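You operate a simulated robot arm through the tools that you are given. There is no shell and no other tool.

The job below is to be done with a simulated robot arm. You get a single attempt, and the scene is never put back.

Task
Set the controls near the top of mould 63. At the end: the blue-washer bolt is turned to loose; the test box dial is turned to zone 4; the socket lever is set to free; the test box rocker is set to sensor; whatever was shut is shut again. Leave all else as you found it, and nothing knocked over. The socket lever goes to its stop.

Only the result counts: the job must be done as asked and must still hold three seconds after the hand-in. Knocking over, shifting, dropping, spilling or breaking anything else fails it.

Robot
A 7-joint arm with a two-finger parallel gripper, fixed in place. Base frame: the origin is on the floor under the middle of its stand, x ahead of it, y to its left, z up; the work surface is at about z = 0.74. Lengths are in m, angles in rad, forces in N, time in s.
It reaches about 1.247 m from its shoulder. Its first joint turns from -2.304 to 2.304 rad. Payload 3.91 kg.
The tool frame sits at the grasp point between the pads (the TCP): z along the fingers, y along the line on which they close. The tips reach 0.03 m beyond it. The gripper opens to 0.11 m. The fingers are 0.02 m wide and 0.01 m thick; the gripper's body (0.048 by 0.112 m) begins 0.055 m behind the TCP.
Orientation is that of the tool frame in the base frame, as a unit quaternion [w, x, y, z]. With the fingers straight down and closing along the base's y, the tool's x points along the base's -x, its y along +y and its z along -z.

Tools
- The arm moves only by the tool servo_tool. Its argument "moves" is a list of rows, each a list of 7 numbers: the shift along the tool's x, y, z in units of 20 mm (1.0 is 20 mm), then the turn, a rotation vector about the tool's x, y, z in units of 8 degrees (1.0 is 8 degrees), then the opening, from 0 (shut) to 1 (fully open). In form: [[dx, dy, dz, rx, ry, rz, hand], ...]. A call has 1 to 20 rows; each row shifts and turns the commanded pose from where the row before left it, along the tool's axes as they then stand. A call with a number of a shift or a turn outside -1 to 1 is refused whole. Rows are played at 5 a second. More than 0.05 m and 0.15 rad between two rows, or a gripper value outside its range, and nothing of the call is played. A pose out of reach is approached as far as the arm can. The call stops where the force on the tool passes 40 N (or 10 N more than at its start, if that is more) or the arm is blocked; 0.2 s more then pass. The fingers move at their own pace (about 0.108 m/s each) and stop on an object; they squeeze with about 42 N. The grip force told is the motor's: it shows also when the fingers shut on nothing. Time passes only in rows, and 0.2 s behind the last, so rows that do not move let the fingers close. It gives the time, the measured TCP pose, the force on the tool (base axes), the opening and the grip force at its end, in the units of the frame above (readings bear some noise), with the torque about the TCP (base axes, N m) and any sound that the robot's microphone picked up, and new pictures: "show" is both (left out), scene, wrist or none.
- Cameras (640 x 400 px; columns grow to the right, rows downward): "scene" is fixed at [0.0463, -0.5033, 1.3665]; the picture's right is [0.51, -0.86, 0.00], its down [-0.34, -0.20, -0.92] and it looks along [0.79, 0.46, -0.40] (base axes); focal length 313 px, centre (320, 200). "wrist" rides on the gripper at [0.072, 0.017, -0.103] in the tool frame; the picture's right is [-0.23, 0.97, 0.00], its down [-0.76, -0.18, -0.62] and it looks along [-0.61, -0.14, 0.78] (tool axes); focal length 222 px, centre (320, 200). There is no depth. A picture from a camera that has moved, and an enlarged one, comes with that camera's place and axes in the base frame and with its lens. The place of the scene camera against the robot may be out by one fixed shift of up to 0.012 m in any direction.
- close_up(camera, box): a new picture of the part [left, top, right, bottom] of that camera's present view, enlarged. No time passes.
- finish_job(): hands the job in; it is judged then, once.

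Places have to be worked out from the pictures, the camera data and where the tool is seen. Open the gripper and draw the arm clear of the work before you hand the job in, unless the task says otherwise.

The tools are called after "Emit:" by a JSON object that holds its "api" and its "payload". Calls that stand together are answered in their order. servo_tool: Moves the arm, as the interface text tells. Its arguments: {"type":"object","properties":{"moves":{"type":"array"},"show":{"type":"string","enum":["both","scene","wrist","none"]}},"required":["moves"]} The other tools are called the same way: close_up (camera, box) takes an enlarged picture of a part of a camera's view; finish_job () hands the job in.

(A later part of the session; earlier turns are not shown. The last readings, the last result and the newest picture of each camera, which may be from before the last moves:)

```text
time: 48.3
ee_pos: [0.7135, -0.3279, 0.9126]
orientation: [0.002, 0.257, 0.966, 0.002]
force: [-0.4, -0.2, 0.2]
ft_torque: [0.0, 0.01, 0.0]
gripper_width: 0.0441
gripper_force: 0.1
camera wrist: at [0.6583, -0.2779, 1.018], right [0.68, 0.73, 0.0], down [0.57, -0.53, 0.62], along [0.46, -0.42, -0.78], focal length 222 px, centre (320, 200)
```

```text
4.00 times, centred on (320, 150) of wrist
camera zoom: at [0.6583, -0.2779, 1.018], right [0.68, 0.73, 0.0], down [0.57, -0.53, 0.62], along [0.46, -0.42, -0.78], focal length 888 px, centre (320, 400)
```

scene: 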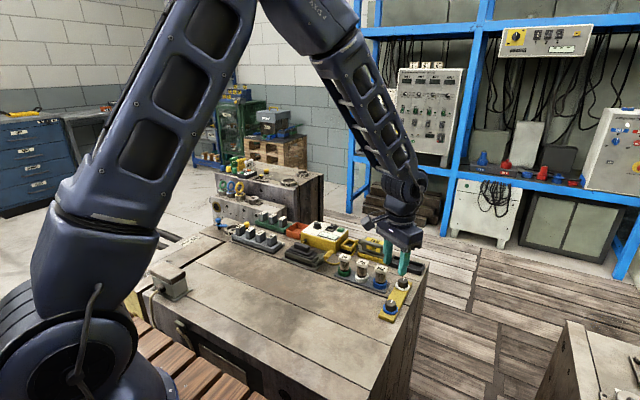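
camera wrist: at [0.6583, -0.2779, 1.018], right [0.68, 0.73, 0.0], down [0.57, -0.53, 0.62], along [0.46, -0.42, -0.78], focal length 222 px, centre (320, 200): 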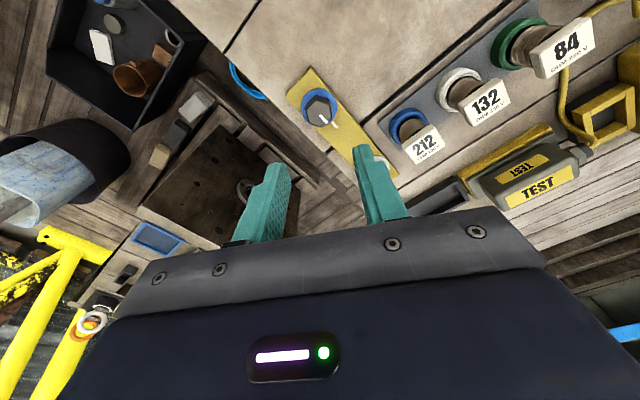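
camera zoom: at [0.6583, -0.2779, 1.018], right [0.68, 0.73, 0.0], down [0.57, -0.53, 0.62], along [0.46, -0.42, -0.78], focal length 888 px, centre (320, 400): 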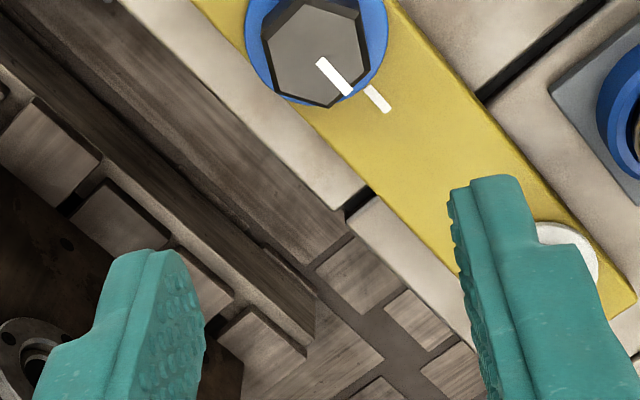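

The bolt appears centred under the tool. I zoom in to get the hex orientation and marks precisely.

Emit:
{"api": "close_up", "payload": {"camera": "wrist", "box": [280, 80, 360, 130]}}

Emit:
{"api": "close_up", "payload": {"camera": "scene", "box": [360, 260, 424, 330]}}

```text
8.00 times, centred on (320, 105) of wrist
camera zoom: at [0.6583, -0.2779, 1.018], right [0.68, 0.73, 0.0], down [0.57, -0.53, 0.62], along [0.46, -0.42, -0.78], focal length 1777 px, centre (320, 960)
```

zoom: 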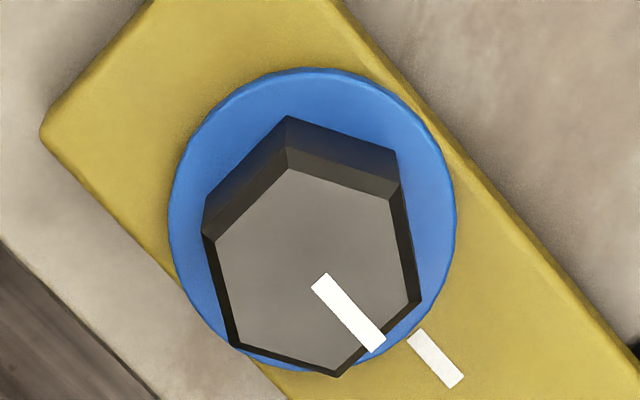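

```text
5.71 times, centred on (392, 295) of scene
camera zoom: at [0.0463, -0.5033, 1.3665], right [0.51, -0.86, 0.0], down [-0.34, -0.2, -0.92], along [0.79, 0.46, -0.4], focal length 1790 px, centre (-91, -343)
```

zoom: 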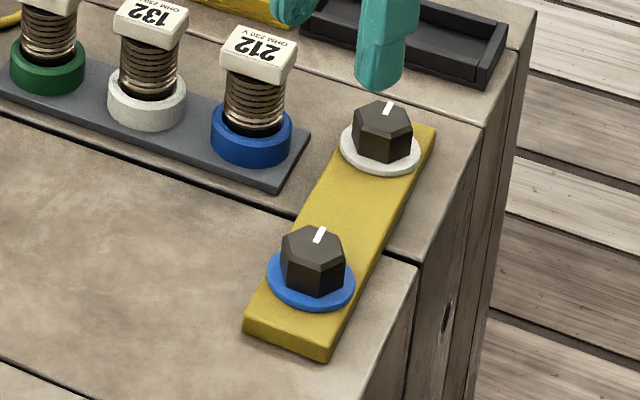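

Bolt centre is (0.7125, -0.3303), top z ≈ 0.778, flats at 0/60/120°, so the present -30° yaw meets two flats. I descend most of the way and check centring.

Emit:
{"api": "servo_tool", "payload": {"moves": [[-0.02, -0.13, 0.5, 0, 0, 0, 0.4], [0, 0, 1, 0, 0, 0, 0.4], [0, 0, 1, 0, 0, 0, 0.4], [0, 0, 1, 0, 0, 0, 0.4], [0, 0, 1, 0, 0, 0, 0.4], [0, 0, 0, 0, 0, 0, 0.4]], "show": "wrist"}}

Emit:
{"api": "close_up", "payload": {"camera": "wrist", "box": [240, 110, 400, 210]}}

Emit:
{"api": "close_up", "payload": {"camera": "scene", "box": [360, 260, 424, 310]}}

```text
time: 49.7
ee_pos: [0.7138, -0.3308, 0.8237]
orientation: [0.002, 0.258, 0.966, 0.002]
force: [0.5, -0.4, -0.5]
ft_torque: [-0.01, -0.02, 0.01]
gripper_width: 0.0442
gripper_force: 0.1
camera wrist: at [0.6577, -0.28, 0.9276], right [0.68, 0.73, 0.0], down [0.57, -0.54, 0.62], along [0.46, -0.42, -0.78], focal length 222 px, centre (320, 200)
```

wrist: 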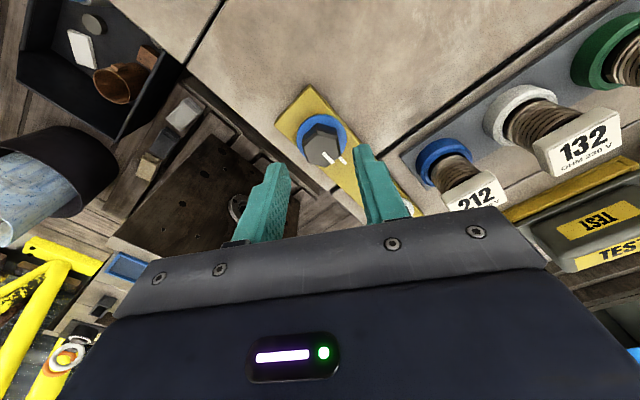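

```text
4.00 times, centred on (320, 160) of wrist
camera zoom: at [0.6577, -0.28, 0.9276], right [0.68, 0.73, 0.0], down [0.57, -0.54, 0.62], along [0.46, -0.42, -0.78], focal length 888 px, centre (320, 360)
```

zoom: 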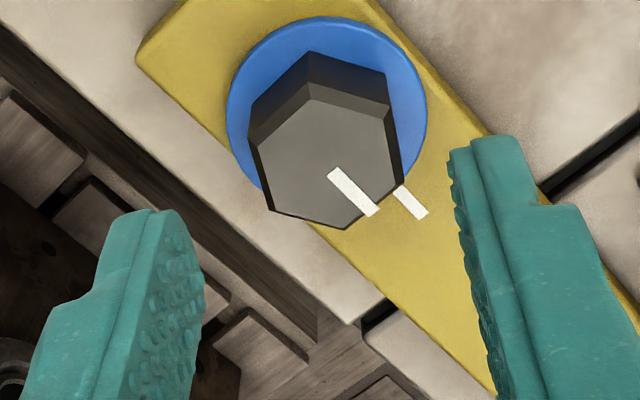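

```text
8.00 times, centred on (392, 285) of scene
camera zoom: at [0.0463, -0.5033, 1.3665], right [0.51, -0.86, 0.0], down [-0.34, -0.2, -0.92], along [0.79, 0.46, -0.4], focal length 2505 px, centre (-256, -480)
```

zoom: 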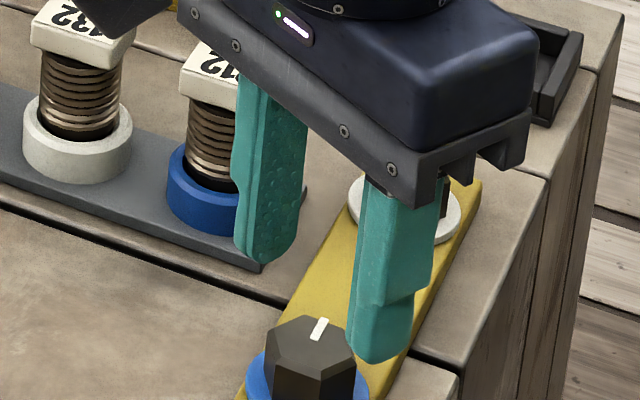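

The knob is exactly on the tool axis. I descend to TCP z ≈ 0.794 and close on the flats.

Emit:
{"api": "servo_tool", "payload": {"moves": [[0, 0, 0.75, 0, 0, 0, 0.4], [0, 0, 0.75, 0, 0, 0, 0.4], [0, 0, 0, 0, 0, 0, 0.4], [0, 0, 0, 0, 0, 0, 0], [0, 0, 0, 0, 0, 0, 0], [0, 0, 0, 0, 0, 0, 0]], "show": "wrist"}}

Emit:
{"api": "close_up", "payload": {"camera": "wrist", "box": [240, 110, 400, 210]}}

```text
time: 51.1
ee_pos: [0.7144, -0.3304, 0.7946]
orientation: [0.001, 0.258, 0.966, 0.002]
force: [11.1, 12.5, -2.2]
ft_torque: [0.32, -0.25, 0.02]
gripper_width: 0.0274
gripper_force: 44.7
camera wrist: at [0.6585, -0.2791, 0.8981], right [0.68, 0.73, 0.0], down [0.57, -0.54, 0.62], along [0.46, -0.42, -0.78], focal length 222 px, centre (320, 200)
```

wrist: 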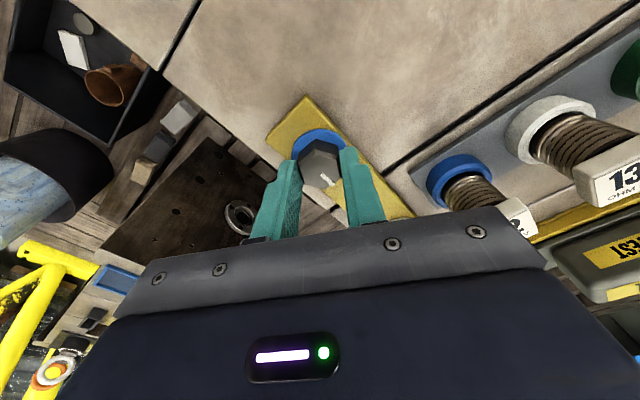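

```text
4.00 times, centred on (320, 160) of wrist
camera zoom: at [0.6585, -0.2791, 0.8981], right [0.68, 0.73, 0.0], down [0.57, -0.54, 0.62], along [0.46, -0.42, -0.78], focal length 888 px, centre (320, 360)
```

zoom: 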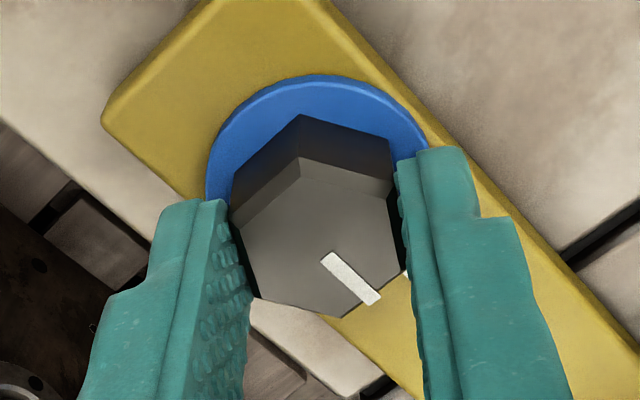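

Gripped on the flats (27 mm). I relieve the small side load, then start turning counter-clockwise (loosening) in modest steps, watching torque.

Emit:
{"api": "servo_tool", "payload": {"moves": [[0, 0.05, 0, 0, 0, 0, 0], [0, 0, 0, 0, 0, -1, 0], [0, 0, 0, 0, 0, -1, 0], [0, 0, 0, 0, 0, 0, 0]], "show": "wrist"}}

Emit:
{"api": "close_up", "payload": {"camera": "wrist", "box": [240, 110, 400, 210]}}

```text
time: 52.1
ee_pos: [0.7144, -0.3305, 0.7942]
orientation: [0.002, 0.12, 0.993, 0.002]
force: [5.5, 9.3, 3.4]
ft_torque: [0.27, 0.12, 0.01]
gripper_width: 0.0275
gripper_force: 44.9
camera wrist: at [0.6466, -0.2962, 0.898], right [0.45, 0.89, 0.0], down [0.69, -0.36, 0.62], along [0.56, -0.28, -0.78], focal length 222 px, centre (320, 200)
```

wrist: 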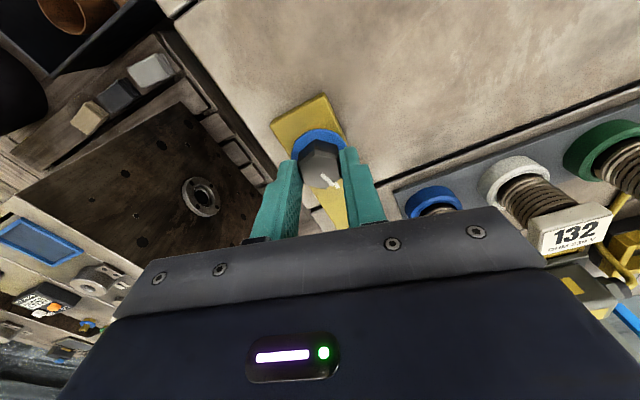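

```text
4.00 times, centred on (320, 160) of wrist
camera zoom: at [0.6466, -0.2962, 0.898], right [0.45, 0.89, 0.0], down [0.69, -0.36, 0.62], along [0.56, -0.28, -0.78], focal length 888 px, centre (320, 360)
```

zoom: 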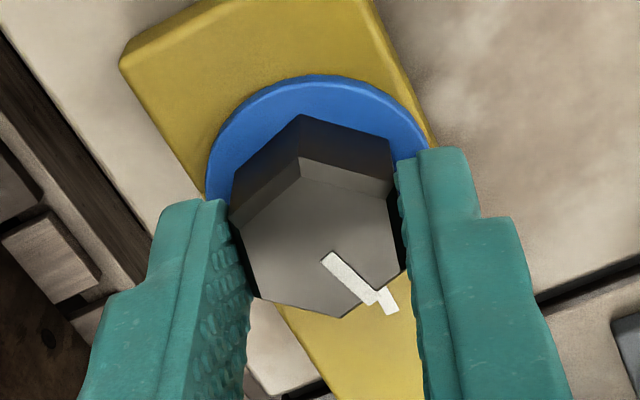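

The bolt follows counter-clockwise with almost no torque. I continue in steps toward a quarter turn.

Emit:
{"api": "servo_tool", "payload": {"moves": [[0, 0.02, 0, 0, 0, -1, 0], [0, 0, 0, 0, 0, -1, 0], [0, 0, 0, 0, 0, -1, 0], [0, 0, 0, 0, 0, -1, 0], [0, 0, 0, 0, 0, 0, 0]], "show": "none"}}

```text
time: 53.3
ee_pos: [0.7139, -0.3308, 0.7948]
orientation: [0.003, -0.157, 0.988, 0.0]
force: [4.5, -4.1, 10.9]
ft_torque: [-0.22, -0.1, -0.01]
gripper_width: 0.0273
gripper_force: 45.6
```

About 48° turned, loads small. I carry on.

Emit:
{"api": "servo_tool", "payload": {"moves": [[0, 0, 0, 0, 0, -1, 0], [0, 0, 0, 0, 0, -1, 0], [0, 0, 0, 0, 0, -1, 0], [0, 0, 0, 0, 0, 0, 0]], "show": "wrist"}}

Emit:
{"api": "close_up", "payload": {"camera": "wrist", "box": [240, 110, 400, 210]}}

```text
time: 54.3
ee_pos: [0.7139, -0.3309, 0.7936]
orientation: [0.003, -0.359, 0.933, 0.0]
force: [2.7, -11.4, 22.4]
ft_torque: [-0.22, -0.17, -0.02]
gripper_width: 0.027
gripper_force: 45.2
camera wrist: at [0.6478, -0.3665, 0.8983], right [-0.48, 0.87, 0.0], down [0.68, 0.38, 0.63], along [0.55, 0.3, -0.78], focal length 222 px, centre (320, 200)
```

wrist: 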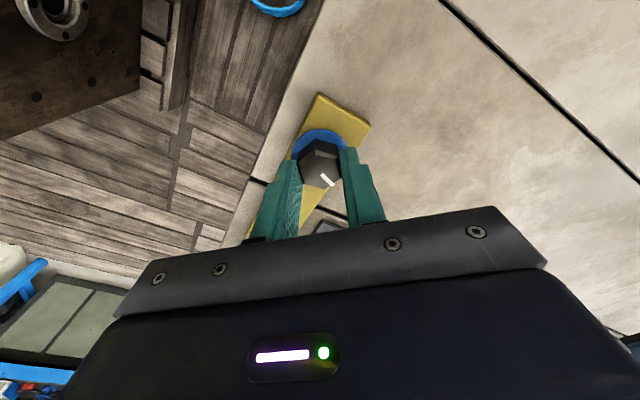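

```text
4.00 times, centred on (320, 160) of wrist
camera zoom: at [0.6478, -0.3665, 0.8983], right [-0.48, 0.87, 0.0], down [0.68, 0.38, 0.63], along [0.55, 0.3, -0.78], focal length 888 px, centre (320, 360)
```

zoom: 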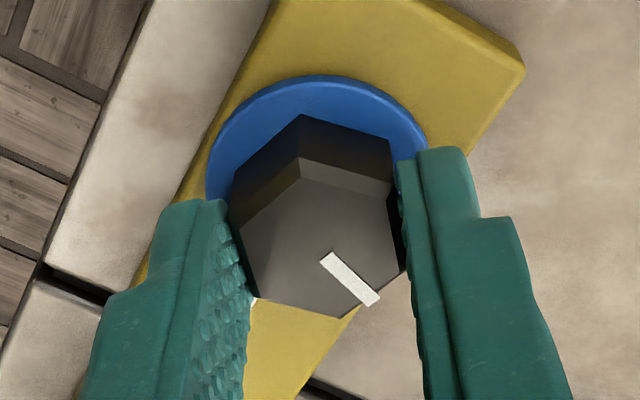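

72° turned; an upward load of 22 N has built up, so I ease up 1 mm and continue to feel for a stop.

Emit:
{"api": "servo_tool", "payload": {"moves": [[0, 0, -0.05, 0, 0, 0, 0], [0, 0, 0, 0, 0, -1, 0], [0, 0, 0, 0, 0, -1, 0], [0, 0, 0, 0, 0, 0, 0]], "show": "none"}}

```text
time: 55.3
ee_pos: [0.715, -0.3317, 0.7956]
orientation: [0.002, -0.485, 0.874, -0.001]
force: [13.9, -19.0, 15.9]
ft_torque: [-0.35, -0.36, -0.04]
gripper_width: 0.0271
gripper_force: 44.7
```

88° turned, still no torsional resistance. I relieve the side load and turn a little further to see whether a stop appears.

Emit:
{"api": "servo_tool", "payload": {"moves": [[0.02, -0.06, -0.03, 0, 0, 0, 0], [0, 0, 0, 0, 0, -1, 0], [0, 0, 0, 0, 0, 0, 0]], "show": "wrist"}}

Emit:
{"api": "close_up", "payload": {"camera": "wrist", "box": [240, 110, 400, 210]}}

Emit:
{"api": "close_up", "payload": {"camera": "scene", "box": [360, 260, 424, 330]}}

```text
time: 56.1
ee_pos: [0.7147, -0.3309, 0.7955]
orientation: [0.002, -0.545, 0.838, 0.0]
force: [6.2, -11.5, 9.5]
ft_torque: [-0.1, -0.19, -0.02]
gripper_width: 0.0274
gripper_force: 45.2
camera wrist: at [0.6685, -0.3901, 0.8989], right [-0.8, 0.6, 0.0], down [0.47, 0.62, 0.63], along [0.38, 0.5, -0.78], focal length 222 px, centre (320, 200)
```

wrist: 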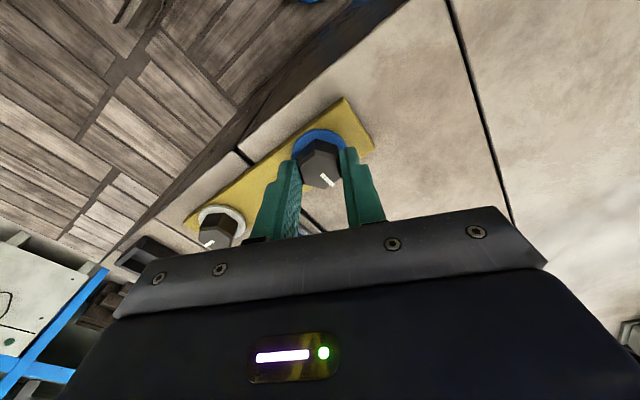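

```text
4.00 times, centred on (320, 160) of wrist
camera zoom: at [0.6685, -0.3901, 0.8989], right [-0.8, 0.6, 0.0], down [0.47, 0.62, 0.63], along [0.38, 0.5, -0.78], focal length 888 px, centre (320, 360)
```

zoom: 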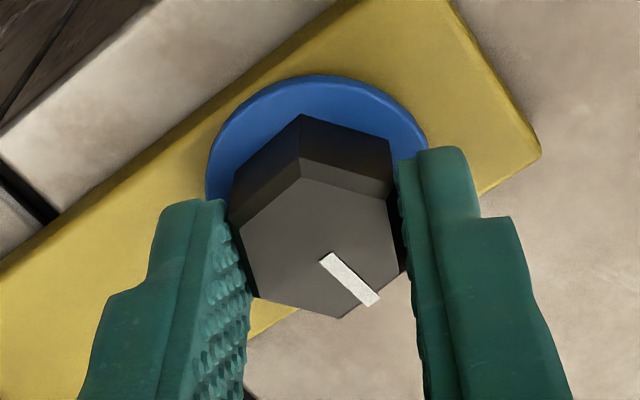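

```text
5.71 times, centred on (392, 295) of scene
camera zoom: at [0.0463, -0.5033, 1.3665], right [0.51, -0.86, 0.0], down [-0.34, -0.2, -0.92], along [0.79, 0.46, -0.4], focal length 1790 px, centre (-91, -343)
```

zoom: 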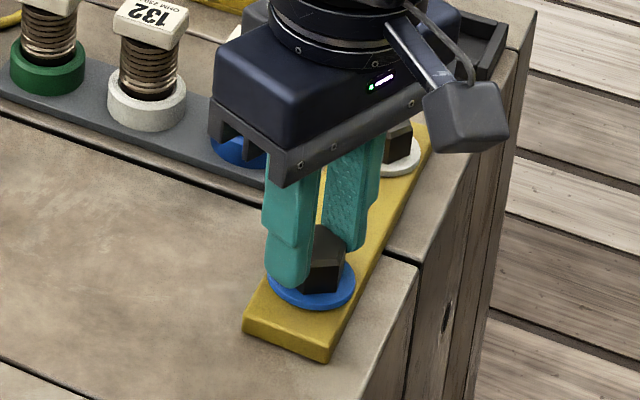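

96° turned (θ ≈ 66°), still free. I keep turning in small steps, watching for a torque rise that marks the loose end.

Emit:
{"api": "servo_tool", "payload": {"moves": [[0, -0.02, 0, 0, 0, -1, 0], [0, 0, 0, 0, 0, -1, 0], [0, 0, 0, 0, 0, 0, 0]], "show": "none"}}

```text
time: 56.9
ee_pos: [0.7156, -0.3311, 0.795]
orientation: [0.002, -0.658, 0.753, 0.0]
force: [-0.6, -7.8, 7.9]
ft_torque: [-0.35, 0.13, 0.0]
gripper_width: 0.0276
gripper_force: 45.0
```

112° turned per the tool. I check by picture whether the bolt is still following.

Emit:
{"api": "servo_tool", "payload": {"moves": [[0, 0, 0, 0, 0, -1, 0], [0, 0, 0, 0, 0, 0, 0]], "show": "wrist"}}

Emit:
{"api": "close_up", "payload": {"camera": "wrist", "box": [240, 110, 400, 210]}}

```text
time: 57.5
ee_pos: [0.7144, -0.3312, 0.7957]
orientation: [-0.002, 0.707, -0.707, 0.0]
force: [-2.2, -2.9, 8.5]
ft_torque: [0.27, 0.12, -0.02]
gripper_width: 0.0276
gripper_force: 45.2
camera wrist: at [0.6968, -0.4032, 0.8994], right [-0.97, 0.22, 0.0], down [0.17, 0.76, 0.63], along [0.14, 0.61, -0.78], focal length 222 px, centre (320, 200)
```

wrist: 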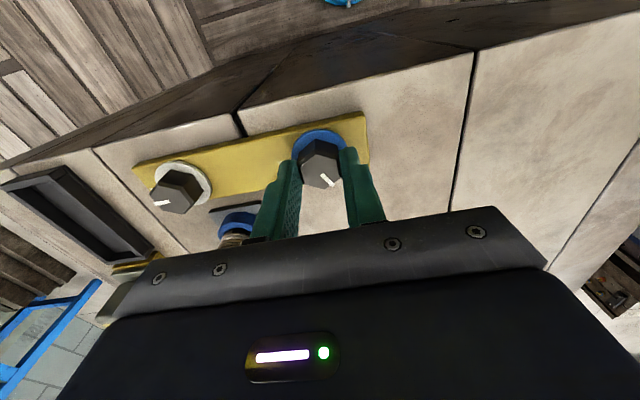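

```text
4.00 times, centred on (320, 160) of wrist
camera zoom: at [0.6968, -0.4032, 0.8994], right [-0.97, 0.22, 0.0], down [0.17, 0.76, 0.63], along [0.14, 0.61, -0.78], focal length 888 px, centre (320, 360)
```

zoom: 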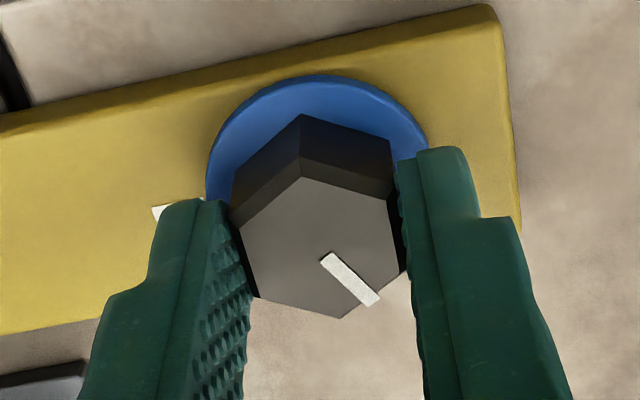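

Still following at 120° with no stop. Before going further I inspect the strip and washer at high zoom for any second mark.

Emit:
{"api": "close_up", "payload": {"camera": "wrist", "box": [230, 110, 390, 190]}}

Emit:
{"api": "close_up", "payload": {"camera": "wrist", "box": [120, 120, 280, 220]}}

Emit:
{"api": "close_up", "payload": {"camera": "scene", "box": [370, 270, 418, 325]}}

```text
4.00 times, centred on (310, 150) of wrist
camera zoom: at [0.6968, -0.4032, 0.8994], right [-0.97, 0.22, 0.0], down [0.17, 0.76, 0.63], along [0.14, 0.61, -0.78], focal length 888 px, centre (360, 400)
```

zoom: 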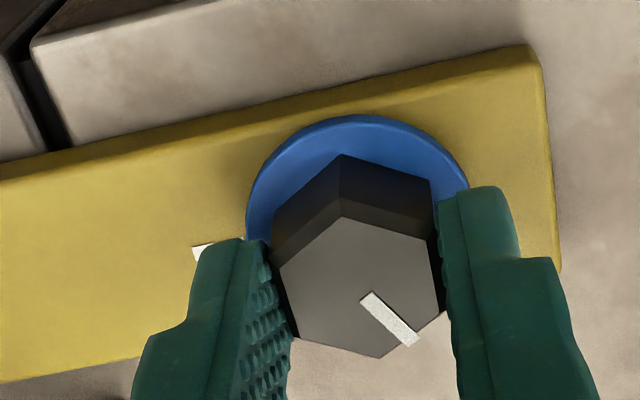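

```text
4.00 times, centred on (200, 170) of wrist
camera zoom: at [0.6968, -0.4032, 0.8994], right [-0.97, 0.22, 0.0], down [0.17, 0.76, 0.63], along [0.14, 0.61, -0.78], focal length 888 px, centre (800, 320)
```

zoom: 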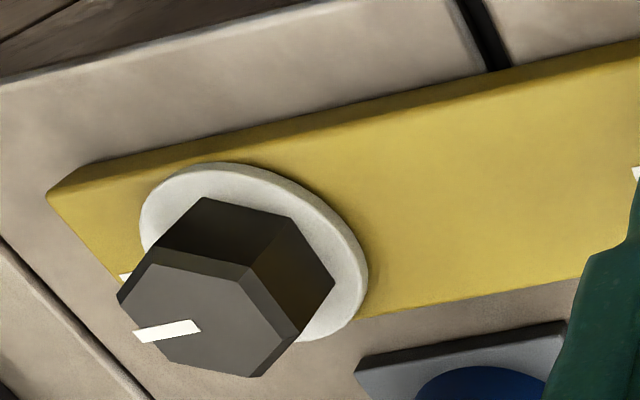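

```text
7.27 times, centred on (394, 298) of scene
camera zoom: at [0.0463, -0.5033, 1.3665], right [0.51, -0.86, 0.0], down [-0.34, -0.2, -0.92], along [0.79, 0.46, -0.4], focal length 2278 px, centre (-218, -509)
```

zoom: 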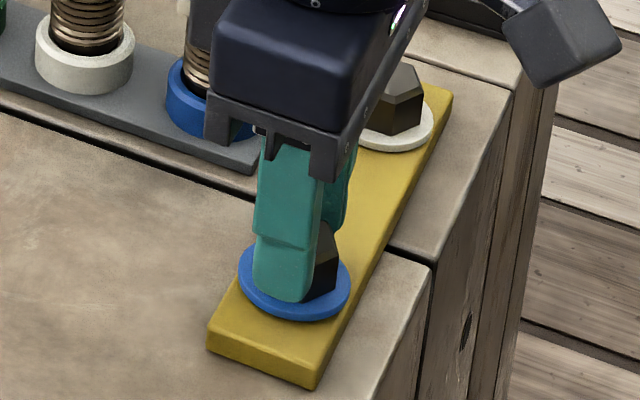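

No second mark is visible. I go on feeling for an end stop in 16° steps.

Emit:
{"api": "servo_tool", "payload": {"moves": [[0, 0, 0, 0, 0, -1, 0], [0, 0, 0, 0, 0, -1, 0], [0, 0, 0, 0, 0, 0, 0]], "show": "wrist"}}

```text
time: 58.3
ee_pos: [0.7139, -0.331, 0.7961]
orientation: [-0.002, 0.8, -0.6, 0.0]
force: [-3.3, 0.3, 14.9]
ft_torque: [0.06, 0.24, -0.01]
gripper_width: 0.0272
gripper_force: 45.1
camera wrist: at [0.7176, -0.4049, 0.8997], right [-1.0, -0.05, 0.0], down [-0.04, 0.78, 0.62], along [-0.03, 0.62, -0.78], focal length 222 px, centre (320, 200)
```

wrist: 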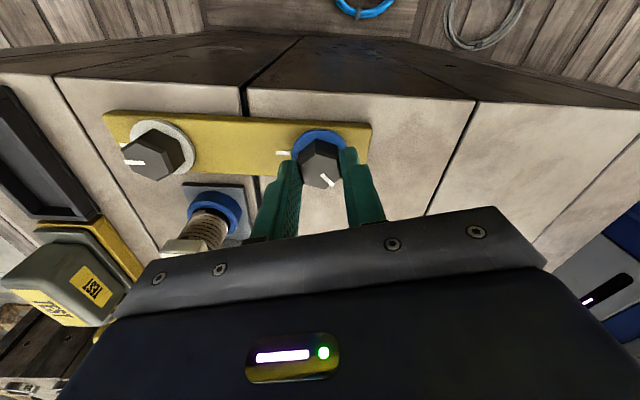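

136° turned and still free. Two more steps.

Emit:
{"api": "servo_tool", "payload": {"moves": [[0, 0, -0.03, 0, 0, -1, 0], [0, 0, 0, 0, 0, -1, 0], [0, 0, 0, 0, 0, 0, 0]], "show": "wrist"}}

Emit:
{"api": "close_up", "payload": {"camera": "wrist", "box": [240, 110, 400, 210]}}

```text
time: 59.1
ee_pos: [0.7148, -0.3309, 0.7957]
orientation: [-0.003, 0.876, -0.483, 0.002]
force: [-2.6, 2.8, 5.9]
ft_torque: [-0.15, 0.01, 0.0]
gripper_width: 0.0274
gripper_force: 45.0
camera wrist: at [0.7381, -0.4009, 0.9002], right [-0.95, -0.33, 0.0], down [-0.26, 0.74, 0.62], along [-0.2, 0.59, -0.78], focal length 222 px, centre (320, 200)
```

wrist: 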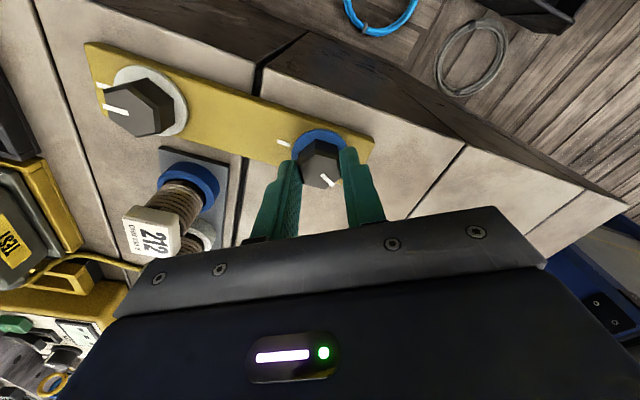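

```text
4.00 times, centred on (320, 160) of wrist
camera zoom: at [0.7381, -0.4009, 0.9002], right [-0.95, -0.33, 0.0], down [-0.26, 0.74, 0.62], along [-0.2, 0.59, -0.78], focal length 888 px, centre (320, 360)
```

zoom: 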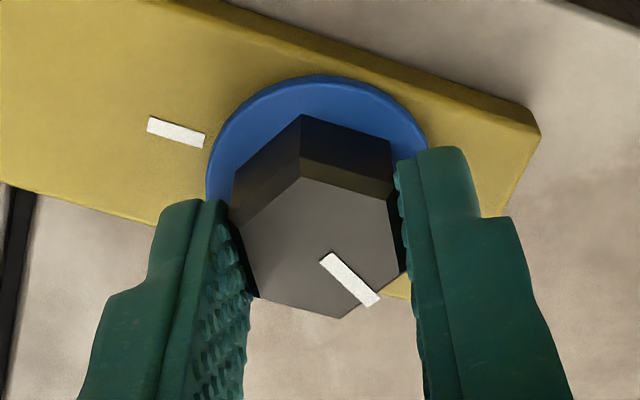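

152° turned, no stop. I continue toward a half turn, checking for resistance.

Emit:
{"api": "servo_tool", "payload": {"moves": [[0, 0, 0, 0, 0, -1, 0], [0, 0, 0, 0, 0, -1, 0], [0, 0, 0, 0, 0, 0, 0]], "show": "none"}}

```text
time: 59.9
ee_pos: [0.7153, -0.3309, 0.7959]
orientation: [-0.002, 0.934, -0.357, 0.002]
force: [-5.1, 3.7, 13.1]
ft_torque: [0.02, 0.15, 0.0]
gripper_width: 0.0274
gripper_force: 45.1
```

168°, still free.

Emit:
{"api": "servo_tool", "payload": {"moves": [[0, 0, -0.03, 0, 0, -1, 0], [0, 0, 0, 0, 0, -0.5, 0], [0, 0, 0, 0, 0, 0, 0]], "show": "wrist"}}

Emit:
{"api": "close_up", "payload": {"camera": "wrist", "box": [240, 110, 400, 210]}}

```text
time: 60.7
ee_pos: [0.7161, -0.3304, 0.7964]
orientation: [-0.001, 0.966, -0.258, 0.001]
force: [-1.2, 8.0, 6.3]
ft_torque: [0.23, 0.24, -0.02]
gripper_width: 0.0271
gripper_force: 44.5
camera wrist: at [0.7685, -0.3812, 0.9009], right [-0.68, -0.73, 0.0], down [-0.57, 0.53, 0.62], along [-0.45, 0.43, -0.78], focal length 222 px, centre (320, 200)
```

wrist: 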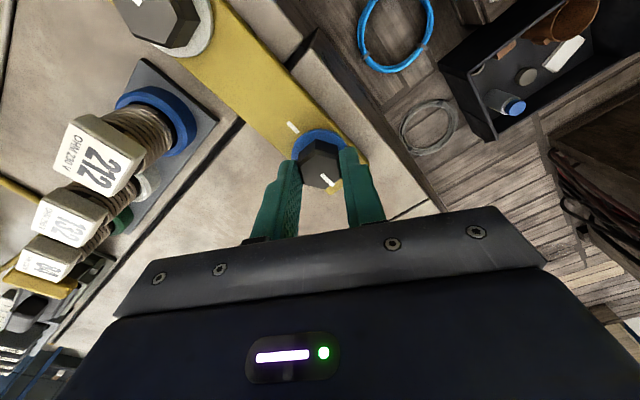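

```text
4.00 times, centred on (320, 160) of wrist
camera zoom: at [0.7685, -0.3812, 0.9009], right [-0.68, -0.73, 0.0], down [-0.57, 0.53, 0.62], along [-0.45, 0.43, -0.78], focal length 888 px, centre (320, 360)
```

zoom: 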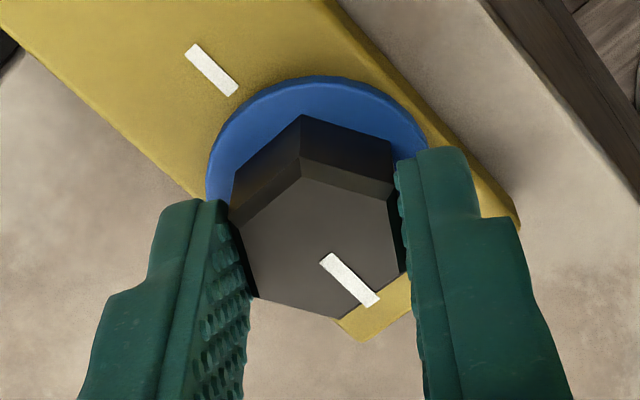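

Half a turn done (pointer now opposite the mark) and no stop so far. I release, lift, and look at how the bolt stands before deciding whether it needs more.

Emit:
{"api": "servo_tool", "payload": {"moves": [[0, 0, 0, 0, 0, 0, 0.4], [0, 0, 0, 0, 0, 0, 0.4], [0, 0, -0.5, 0, 0, 0, 0.4], [0, 0, -1, 0, 0, 0, 0.4], [0, 0, -1, 0, 0, 0, 0.4], [0, 0, -1, 0, 0, 0, 0.4], [0, 0, -1, 0, 0, 0, 0.4], [0, 0, -1, 0, 0, 0, 0.4], [0, 0, 0, 0, 0, 0, 0.4]], "show": "both"}}

Emit:
{"api": "close_up", "payload": {"camera": "wrist", "box": [280, 80, 360, 130]}}

Emit:
{"api": "close_up", "payload": {"camera": "scene", "box": [370, 270, 418, 325]}}

```text
time: 62.7
ee_pos: [0.7155, -0.331, 0.9057]
orientation: [-0.001, 0.966, -0.257, 0.002]
force: [0.0, 0.8, 0.2]
ft_torque: [0.0, -0.01, 0.03]
gripper_width: 0.0439
gripper_force: 0.0
camera wrist: at [0.7687, -0.3818, 1.0105], right [-0.68, -0.73, 0.0], down [-0.57, 0.53, 0.62], along [-0.45, 0.43, -0.78], focal length 222 px, centre (320, 200)
```

scene: 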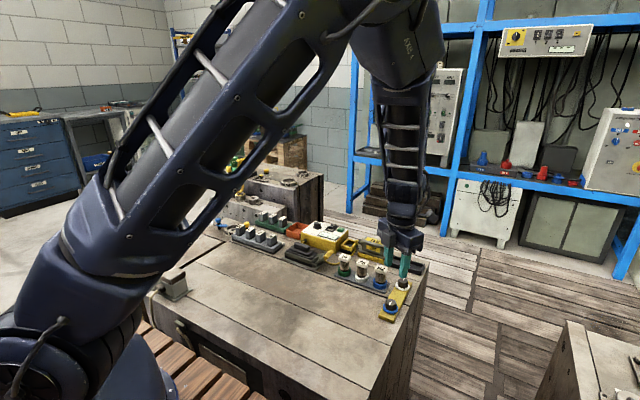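
wrist: 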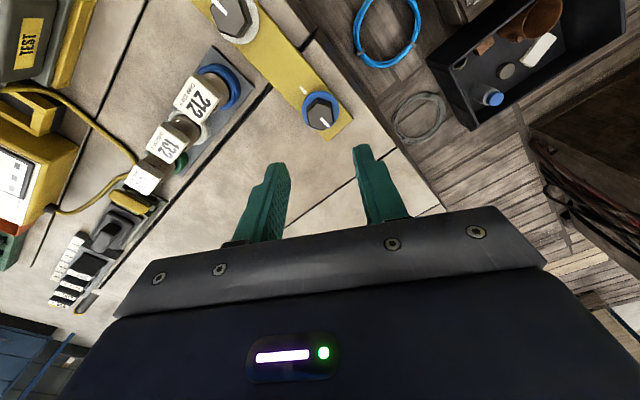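

```text
8.00 times, centred on (320, 105) of wrist
camera zoom: at [0.7687, -0.3818, 1.0105], right [-0.68, -0.73, 0.0], down [-0.57, 0.53, 0.62], along [-0.45, 0.43, -0.78], focal length 1777 px, centre (320, 960)
```

zoom: 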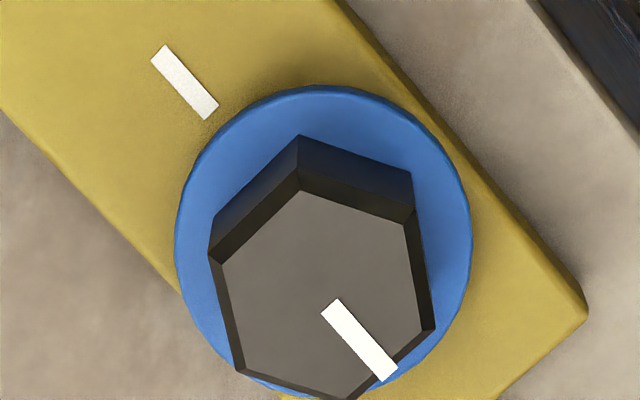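

```text
7.27 times, centred on (394, 298) of scene
camera zoom: at [0.0463, -0.5033, 1.3665], right [0.51, -0.86, 0.0], down [-0.34, -0.2, -0.92], along [0.79, 0.46, -0.4], focal length 2278 px, centre (-218, -509)
```

zoom: 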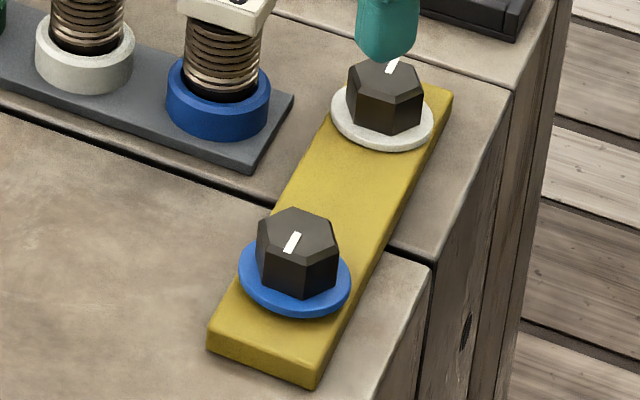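

The pointer holds at 180°. I compare the blue bolt's height with the white (tight) bolt to see whether it has risen on its thread.

Emit:
{"api": "close_up", "payload": {"camera": "scene", "box": [376, 296, 408, 316]}}

Emit:
{"api": "close_up", "payload": {"camera": "scene", "box": [388, 272, 420, 292]}}

```text
16.00 times, centred on (392, 306) of scene
camera zoom: at [0.0463, -0.5033, 1.3665], right [0.51, -0.86, 0.0], down [-0.34, -0.2, -0.92], along [0.79, 0.46, -0.4], focal length 5011 px, centre (-832, -1496)
```

zoom: 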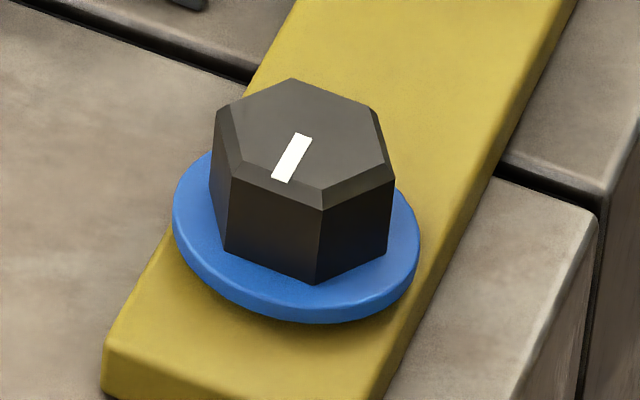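

```text
16.00 times, centred on (404, 282) of scene
camera zoom: at [0.0463, -0.5033, 1.3665], right [0.51, -0.86, 0.0], down [-0.34, -0.2, -0.92], along [0.79, 0.46, -0.4], focal length 5011 px, centre (-1024, -1112)
```

zoom: 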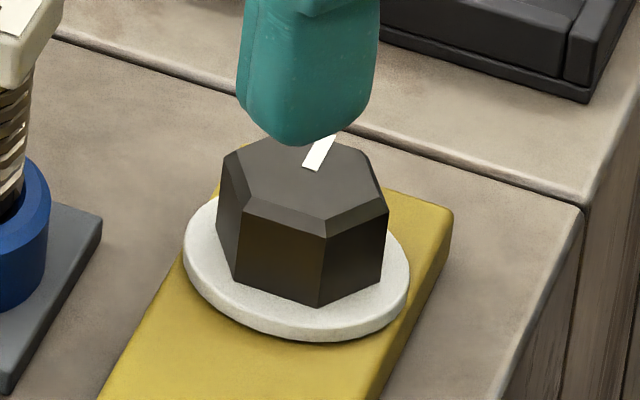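

The bolt did not rise and is free-turning. To see whether a stop defines "loose", I re-grip: recentre, swing the wrist back 180° at height.

Emit:
{"api": "servo_tool", "payload": {"moves": [[-0.13, 0.02, 0, 0, 0, 0, 0.4], [0, 0, 0, 0, 0, 1, 0.4], [0, 0, 0, 0, 0, 1, 0.4], [0, 0, 0, 0, 0, 1, 0.4], [0, 0, 0, 0, 0, 1, 0.4], [0, 0, 0, 0, 0, 1, 0.4], [0, 0, 0, 0, 0, 1, 0.4], [0, 0, 0, 0, 0, 1, 0.4], [0, 0, 0, 0, 0, 1, 0.4], [0, 0, 0, 0, 0, 1, 0.4], [0, 0, 0, 0, 0, 1, 0.4], [0, 0, 0, 0, 0, 1, 0.4], [0, 0, 0, 0, 0, 1, 0.4], [0, 0, 0, 0, 0, 1, 0.4], [0, 0, 0, 0, 0, 1, 0.4], [0, 0, 0, 0, 0, 1, 0.4], [0, 0, 0, 0, 0, 1, 0.4], [0, 0, 0, 0, 0, 1, 0.4], [0, 0, 0, 0, 0, 1, 0.4], [0, 0, 0, 0, 0, 1, 0.4]], "show": "none"}}

Emit:
{"api": "servo_tool", "payload": {"moves": [[0, 0, 0, 0, 0, 1, 0.4], [0, 0, 0, 0, 0, 1, 0.4], [0, 0, 0, 0, 0, 1, 0.4], [0, 0, 0, 0, 0, 0.5, 0.4], [0, 0, 0, 0, 0, 0, 0.4]], "show": "wrist"}}

Emit:
{"api": "close_up", "payload": {"camera": "wrist", "box": [280, 80, 360, 130]}}

```text
time: 66.9
ee_pos: [0.7127, -0.3313, 0.9053]
orientation: [0.002, 0.018, 1.0, 0.0]
force: [-0.2, -0.2, 0.4]
ft_torque: [-0.01, 0.01, -0.01]
gripper_width: 0.0443
gripper_force: 0.1
```

```text
time: 68.1
ee_pos: [0.7118, -0.3289, 0.9068]
orientation: [0.001, 0.258, 0.966, 0.001]
force: [0.2, 0.6, 0.8]
ft_torque: [-0.02, -0.04, -0.01]
gripper_width: 0.0439
gripper_force: 0.0
camera wrist: at [0.657, -0.2793, 1.0107], right [0.68, 0.73, 0.0], down [0.57, -0.54, 0.62], along [0.46, -0.42, -0.78], focal length 222 px, centre (320, 200)
```

wrist: 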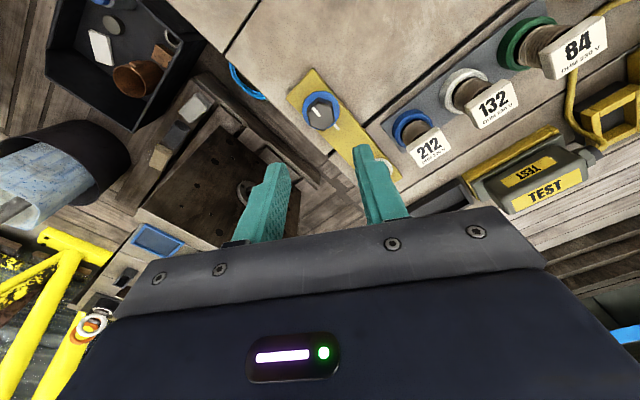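

```text
8.00 times, centred on (320, 105) of wrist
camera zoom: at [0.657, -0.2793, 1.0107], right [0.68, 0.73, 0.0], down [0.57, -0.54, 0.62], along [0.46, -0.42, -0.78], focal length 1777 px, centre (320, 960)
```

zoom: 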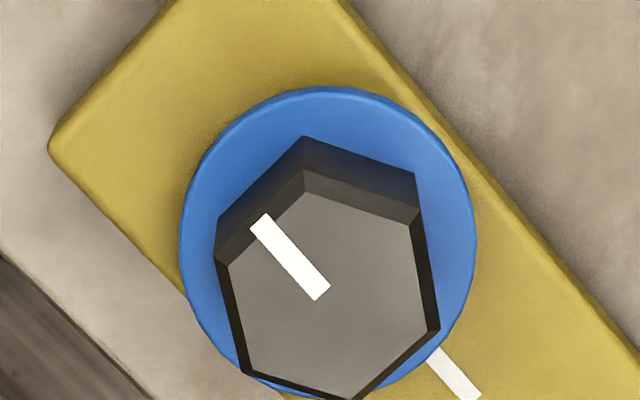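

The bolt stayed at 180°. I recentre by about 2 mm, lower, and grip again to continue feeling for a stop.

Emit:
{"api": "servo_tool", "payload": {"moves": [[-0.1, 0.065, 0.6, 0, 0, 0, 0.4], [0, 0, 1, 0, 0, 0, 0.4], [0, 0, 1, 0, 0, 0, 0.4], [0, 0, 1, 0, 0, 0, 0.4], [0, 0, 1, 0, 0, 0, 0.4], [0, 0, 1, 0, 0, 0, 0.4], [0, 0, 0, 0, 0, 0, 0.4], [0, 0, 0, 0, 0, 0, 0], [0, 0, 0, 0, 0, 0, 0], [0, 0, 0, 0, 0, 0, 0]], "show": "wrist"}}

```text
time: 70.3
ee_pos: [0.7148, -0.3291, 0.7939]
orientation: [0.001, 0.26, 0.966, 0.002]
force: [-2.1, -6.6, -3.0]
ft_torque: [-0.29, 0.05, 0.01]
gripper_width: 0.0272
gripper_force: 45.2
camera wrist: at [0.6591, -0.2792, 0.8991], right [0.68, 0.73, 0.0], down [0.57, -0.54, 0.62], along [0.46, -0.42, -0.78], focal length 222 px, centre (320, 200)
```

wrist: 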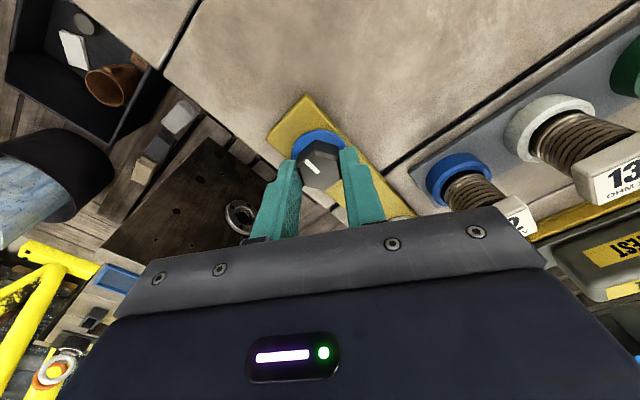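

Gripped again. I turn on counter-clockwise from 180°.

Emit:
{"api": "servo_tool", "payload": {"moves": [[0, 0, 0, 0, 0, -1, 0], [0, 0, 0, 0, 0, -1, 0], [0, 0, 0, 0, 0, -1, 0], [0, 0, 0, 0, 0, 0, 0]], "show": "wrist"}}

Emit:
{"api": "close_up", "payload": {"camera": "wrist", "box": [240, 110, 400, 210]}}

```text
time: 71.3
ee_pos: [0.7154, -0.3298, 0.7944]
orientation: [0.002, 0.052, 0.999, 0.002]
force: [-6.5, -10.1, 6.8]
ft_torque: [-0.32, 0.49, -0.02]
gripper_width: 0.0273
gripper_force: 45.5
camera wrist: at [0.6431, -0.3058, 0.8988], right [0.33, 0.95, 0.0], down [0.74, -0.26, 0.63], along [0.59, -0.2, -0.78], focal length 222 px, centre (320, 200)
```

wrist: 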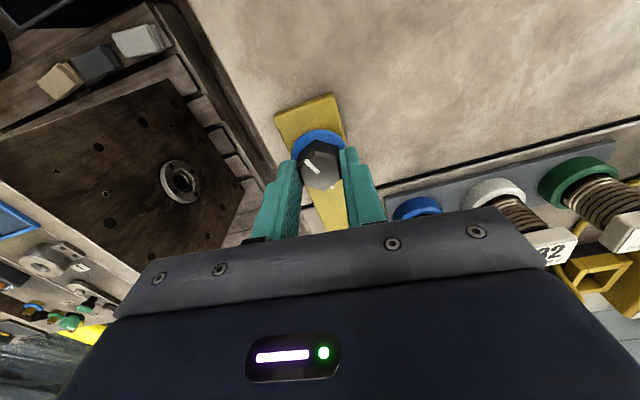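

```text
4.00 times, centred on (320, 160) of wrist
camera zoom: at [0.6431, -0.3058, 0.8988], right [0.33, 0.95, 0.0], down [0.74, -0.26, 0.63], along [0.59, -0.2, -0.78], focal length 888 px, centre (320, 360)
```

zoom: 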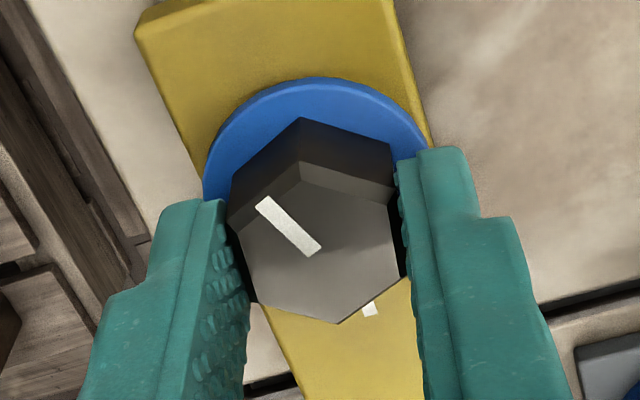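

204° and still free; I continue.

Emit:
{"api": "servo_tool", "payload": {"moves": [[0, -0.03, 0, 0, 0, -1, 0], [0, 0, 0, 0, 0, -1, 0], [0, 0, 0, 0, 0, -1, 0], [0, 0, 0, 0, 0, -1, 0], [0, 0, 0, 0, 0, 0, 0]], "show": "wrist"}}

```text
time: 72.5
ee_pos: [0.7145, -0.3302, 0.7955]
orientation: [0.003, -0.226, 0.974, 0.002]
force: [-12.9, 1.2, 19.7]
ft_torque: [0.04, 0.3, -0.02]
gripper_width: 0.027
gripper_force: 45.5
camera wrist: at [0.6409, -0.3469, 0.899], right [-0.23, 0.97, 0.0], down [0.76, 0.17, 0.63], along [0.61, 0.14, -0.78], focal length 222 px, centre (320, 200)
```

wrist: 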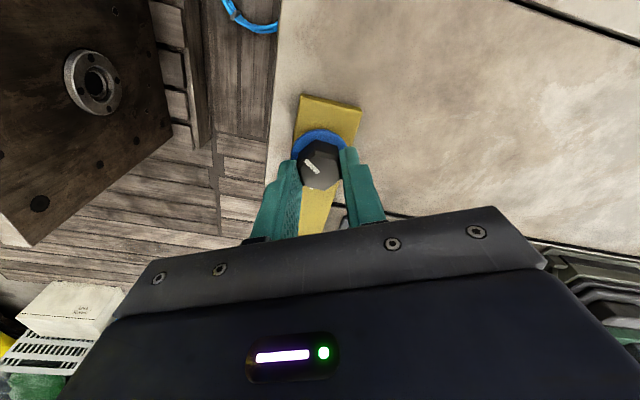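

236° turned; the upward load grows again as it turns, so the bolt seems to climb like a screw. I check this in the scene view.

Emit:
{"api": "close_up", "payload": {"camera": "scene", "box": [376, 296, 408, 316]}}

Emit:
{"api": "close_up", "payload": {"camera": "wrist", "box": [270, 90, 366, 150]}}

```text
16.00 times, centred on (392, 306) of scene
camera zoom: at [0.0463, -0.5033, 1.3665], right [0.51, -0.86, 0.0], down [-0.34, -0.2, -0.92], along [0.79, 0.46, -0.4], focal length 5011 px, centre (-832, -1496)
```

zoom: 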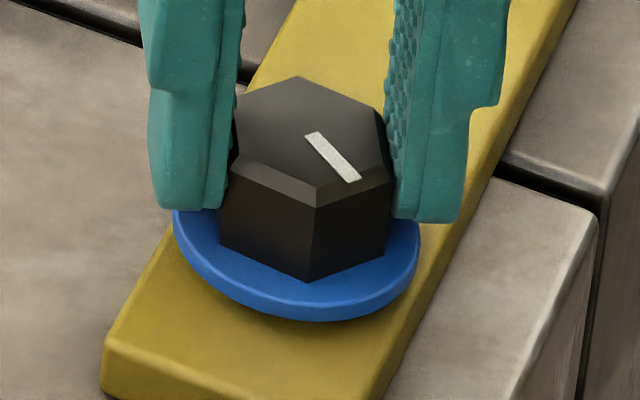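

```text
6.67 times, centred on (318, 120) of wrist
camera zoom: at [0.6409, -0.3469, 0.899], right [-0.23, 0.97, 0.0], down [0.76, 0.17, 0.63], along [0.61, 0.14, -0.78], focal length 1481 px, centre (333, 733)
```

zoom: 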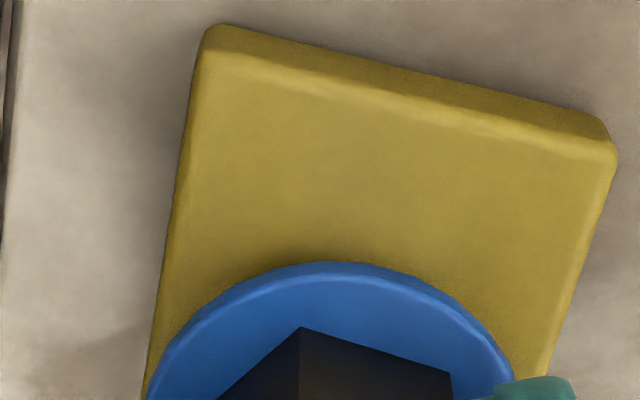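

Compared with the start, bolt and washer have risen about 3 mm: it is a real thread unscrewing. I follow it upward and continue to look for the loose stop.

Emit:
{"api": "servo_tool", "payload": {"moves": [[0, 0, -0.05, 0, 0, 0, 0], [0, 0, -0.02, 0, 0, -1, 0], [0, 0, -0.02, 0, 0, -1, 0], [0, 0, -0.02, 0, 0, -1, 0], [0, 0, 0, 0, 0, 0, 0]], "show": "none"}}

```text
time: 73.7
ee_pos: [0.7158, -0.3307, 0.7968]
orientation: [0.001, -0.424, 0.906, 0.001]
force: [-10.0, 7.2, -3.7]
ft_torque: [0.31, 0.2, 0.03]
gripper_width: 0.0272
gripper_force: 44.8
```

260° turned. Continuing with a matching climb.

Emit:
{"api": "servo_tool", "payload": {"moves": [[0, 0.02, -0.01, 0, 0, -1, 0], [0, 0.02, -0.01, 0, 0, -1, 0], [0, 0, -0.01, 0, 0, -1, 0], [0, 0, 0, 0, 0, 0, 0]], "show": "wrist"}}

Emit:
{"api": "close_up", "payload": {"camera": "scene", "box": [376, 296, 408, 316]}}

```text
time: 74.7
ee_pos: [0.714, -0.3305, 0.7971]
orientation: [0.002, -0.603, 0.798, 0.0]
force: [-1.6, -0.3, -6.8]
ft_torque: [0.27, 0.29, -0.37]
gripper_width: 0.0269
gripper_force: 44.5
camera wrist: at [0.6775, -0.3952, 0.9011], right [-0.87, 0.48, 0.0], down [0.38, 0.68, 0.63], along [0.31, 0.55, -0.78], focal length 222 px, centre (320, 200)
```

wrist: 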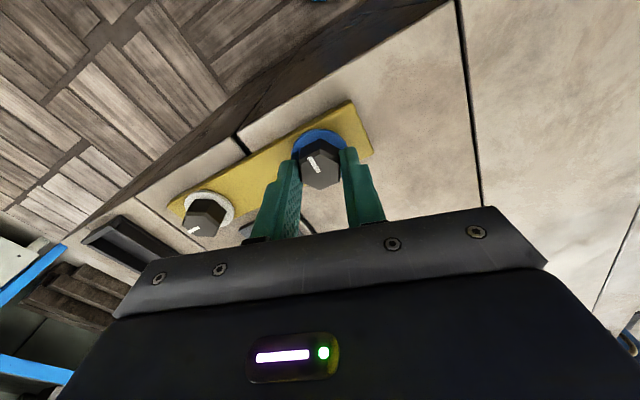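

```text
16.00 times, centred on (392, 306) of scene
camera zoom: at [0.0463, -0.5033, 1.3665], right [0.51, -0.86, 0.0], down [-0.34, -0.2, -0.92], along [0.79, 0.46, -0.4], focal length 5011 px, centre (-832, -1496)
```

zoom: 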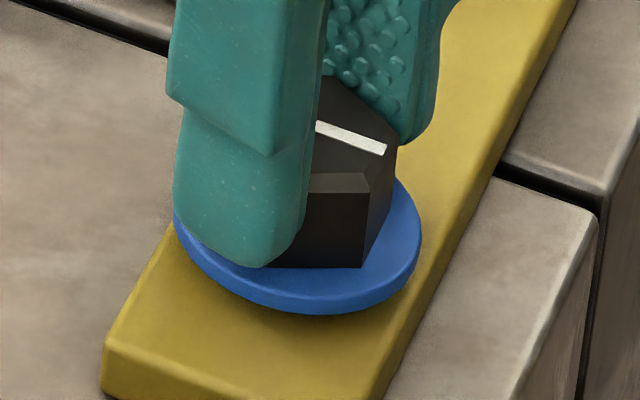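

A clear resisting torque (-0.37 N·m) has now appeared at about 284°: likely the loose end of the thread. I nudge 4° more to confirm.

Emit:
{"api": "servo_tool", "payload": {"moves": [[0, 0, 0, 0, 0, -0.5, 0], [0, 0, 0, 0, 0, 0, 0]], "show": "wrist"}}

Emit:
{"api": "close_up", "payload": {"camera": "wrist", "box": [240, 110, 400, 210]}}

```text
time: 75.3
ee_pos: [0.7143, -0.3306, 0.7977]
orientation: [0.002, -0.63, 0.776, -0.001]
force: [3.2, -3.0, -7.6]
ft_torque: [-0.03, -0.01, -0.33]
gripper_width: 0.0273
gripper_force: 45.2
camera wrist: at [0.682, -0.3976, 0.9013], right [-0.91, 0.42, 0.0], down [0.33, 0.71, 0.63], along [0.27, 0.57, -0.78], focal length 222 px, centre (320, 200)
```

wrist: 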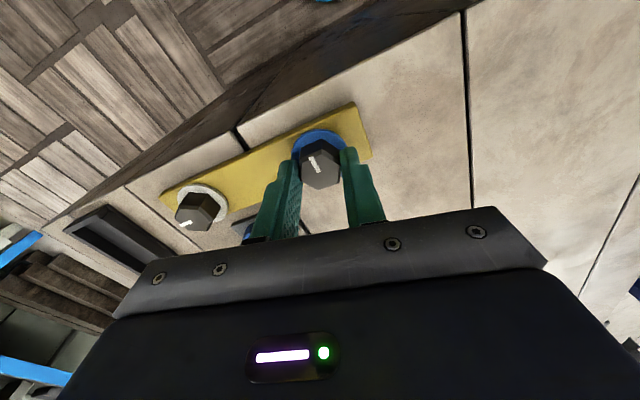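

```text
4.00 times, centred on (320, 160) of wrist
camera zoom: at [0.682, -0.3976, 0.9013], right [-0.91, 0.42, 0.0], down [0.33, 0.71, 0.63], along [0.27, 0.57, -0.78], focal length 888 px, centre (320, 360)
```

zoom: 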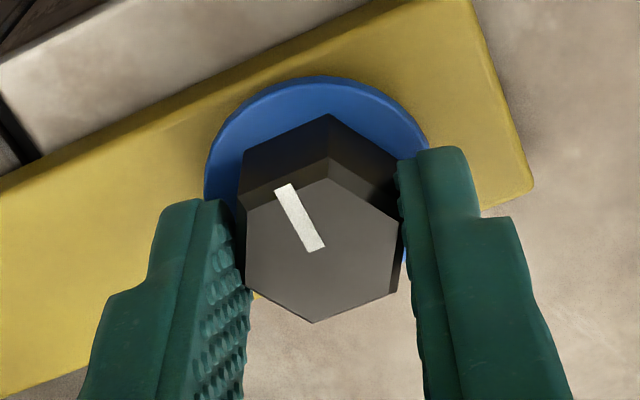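

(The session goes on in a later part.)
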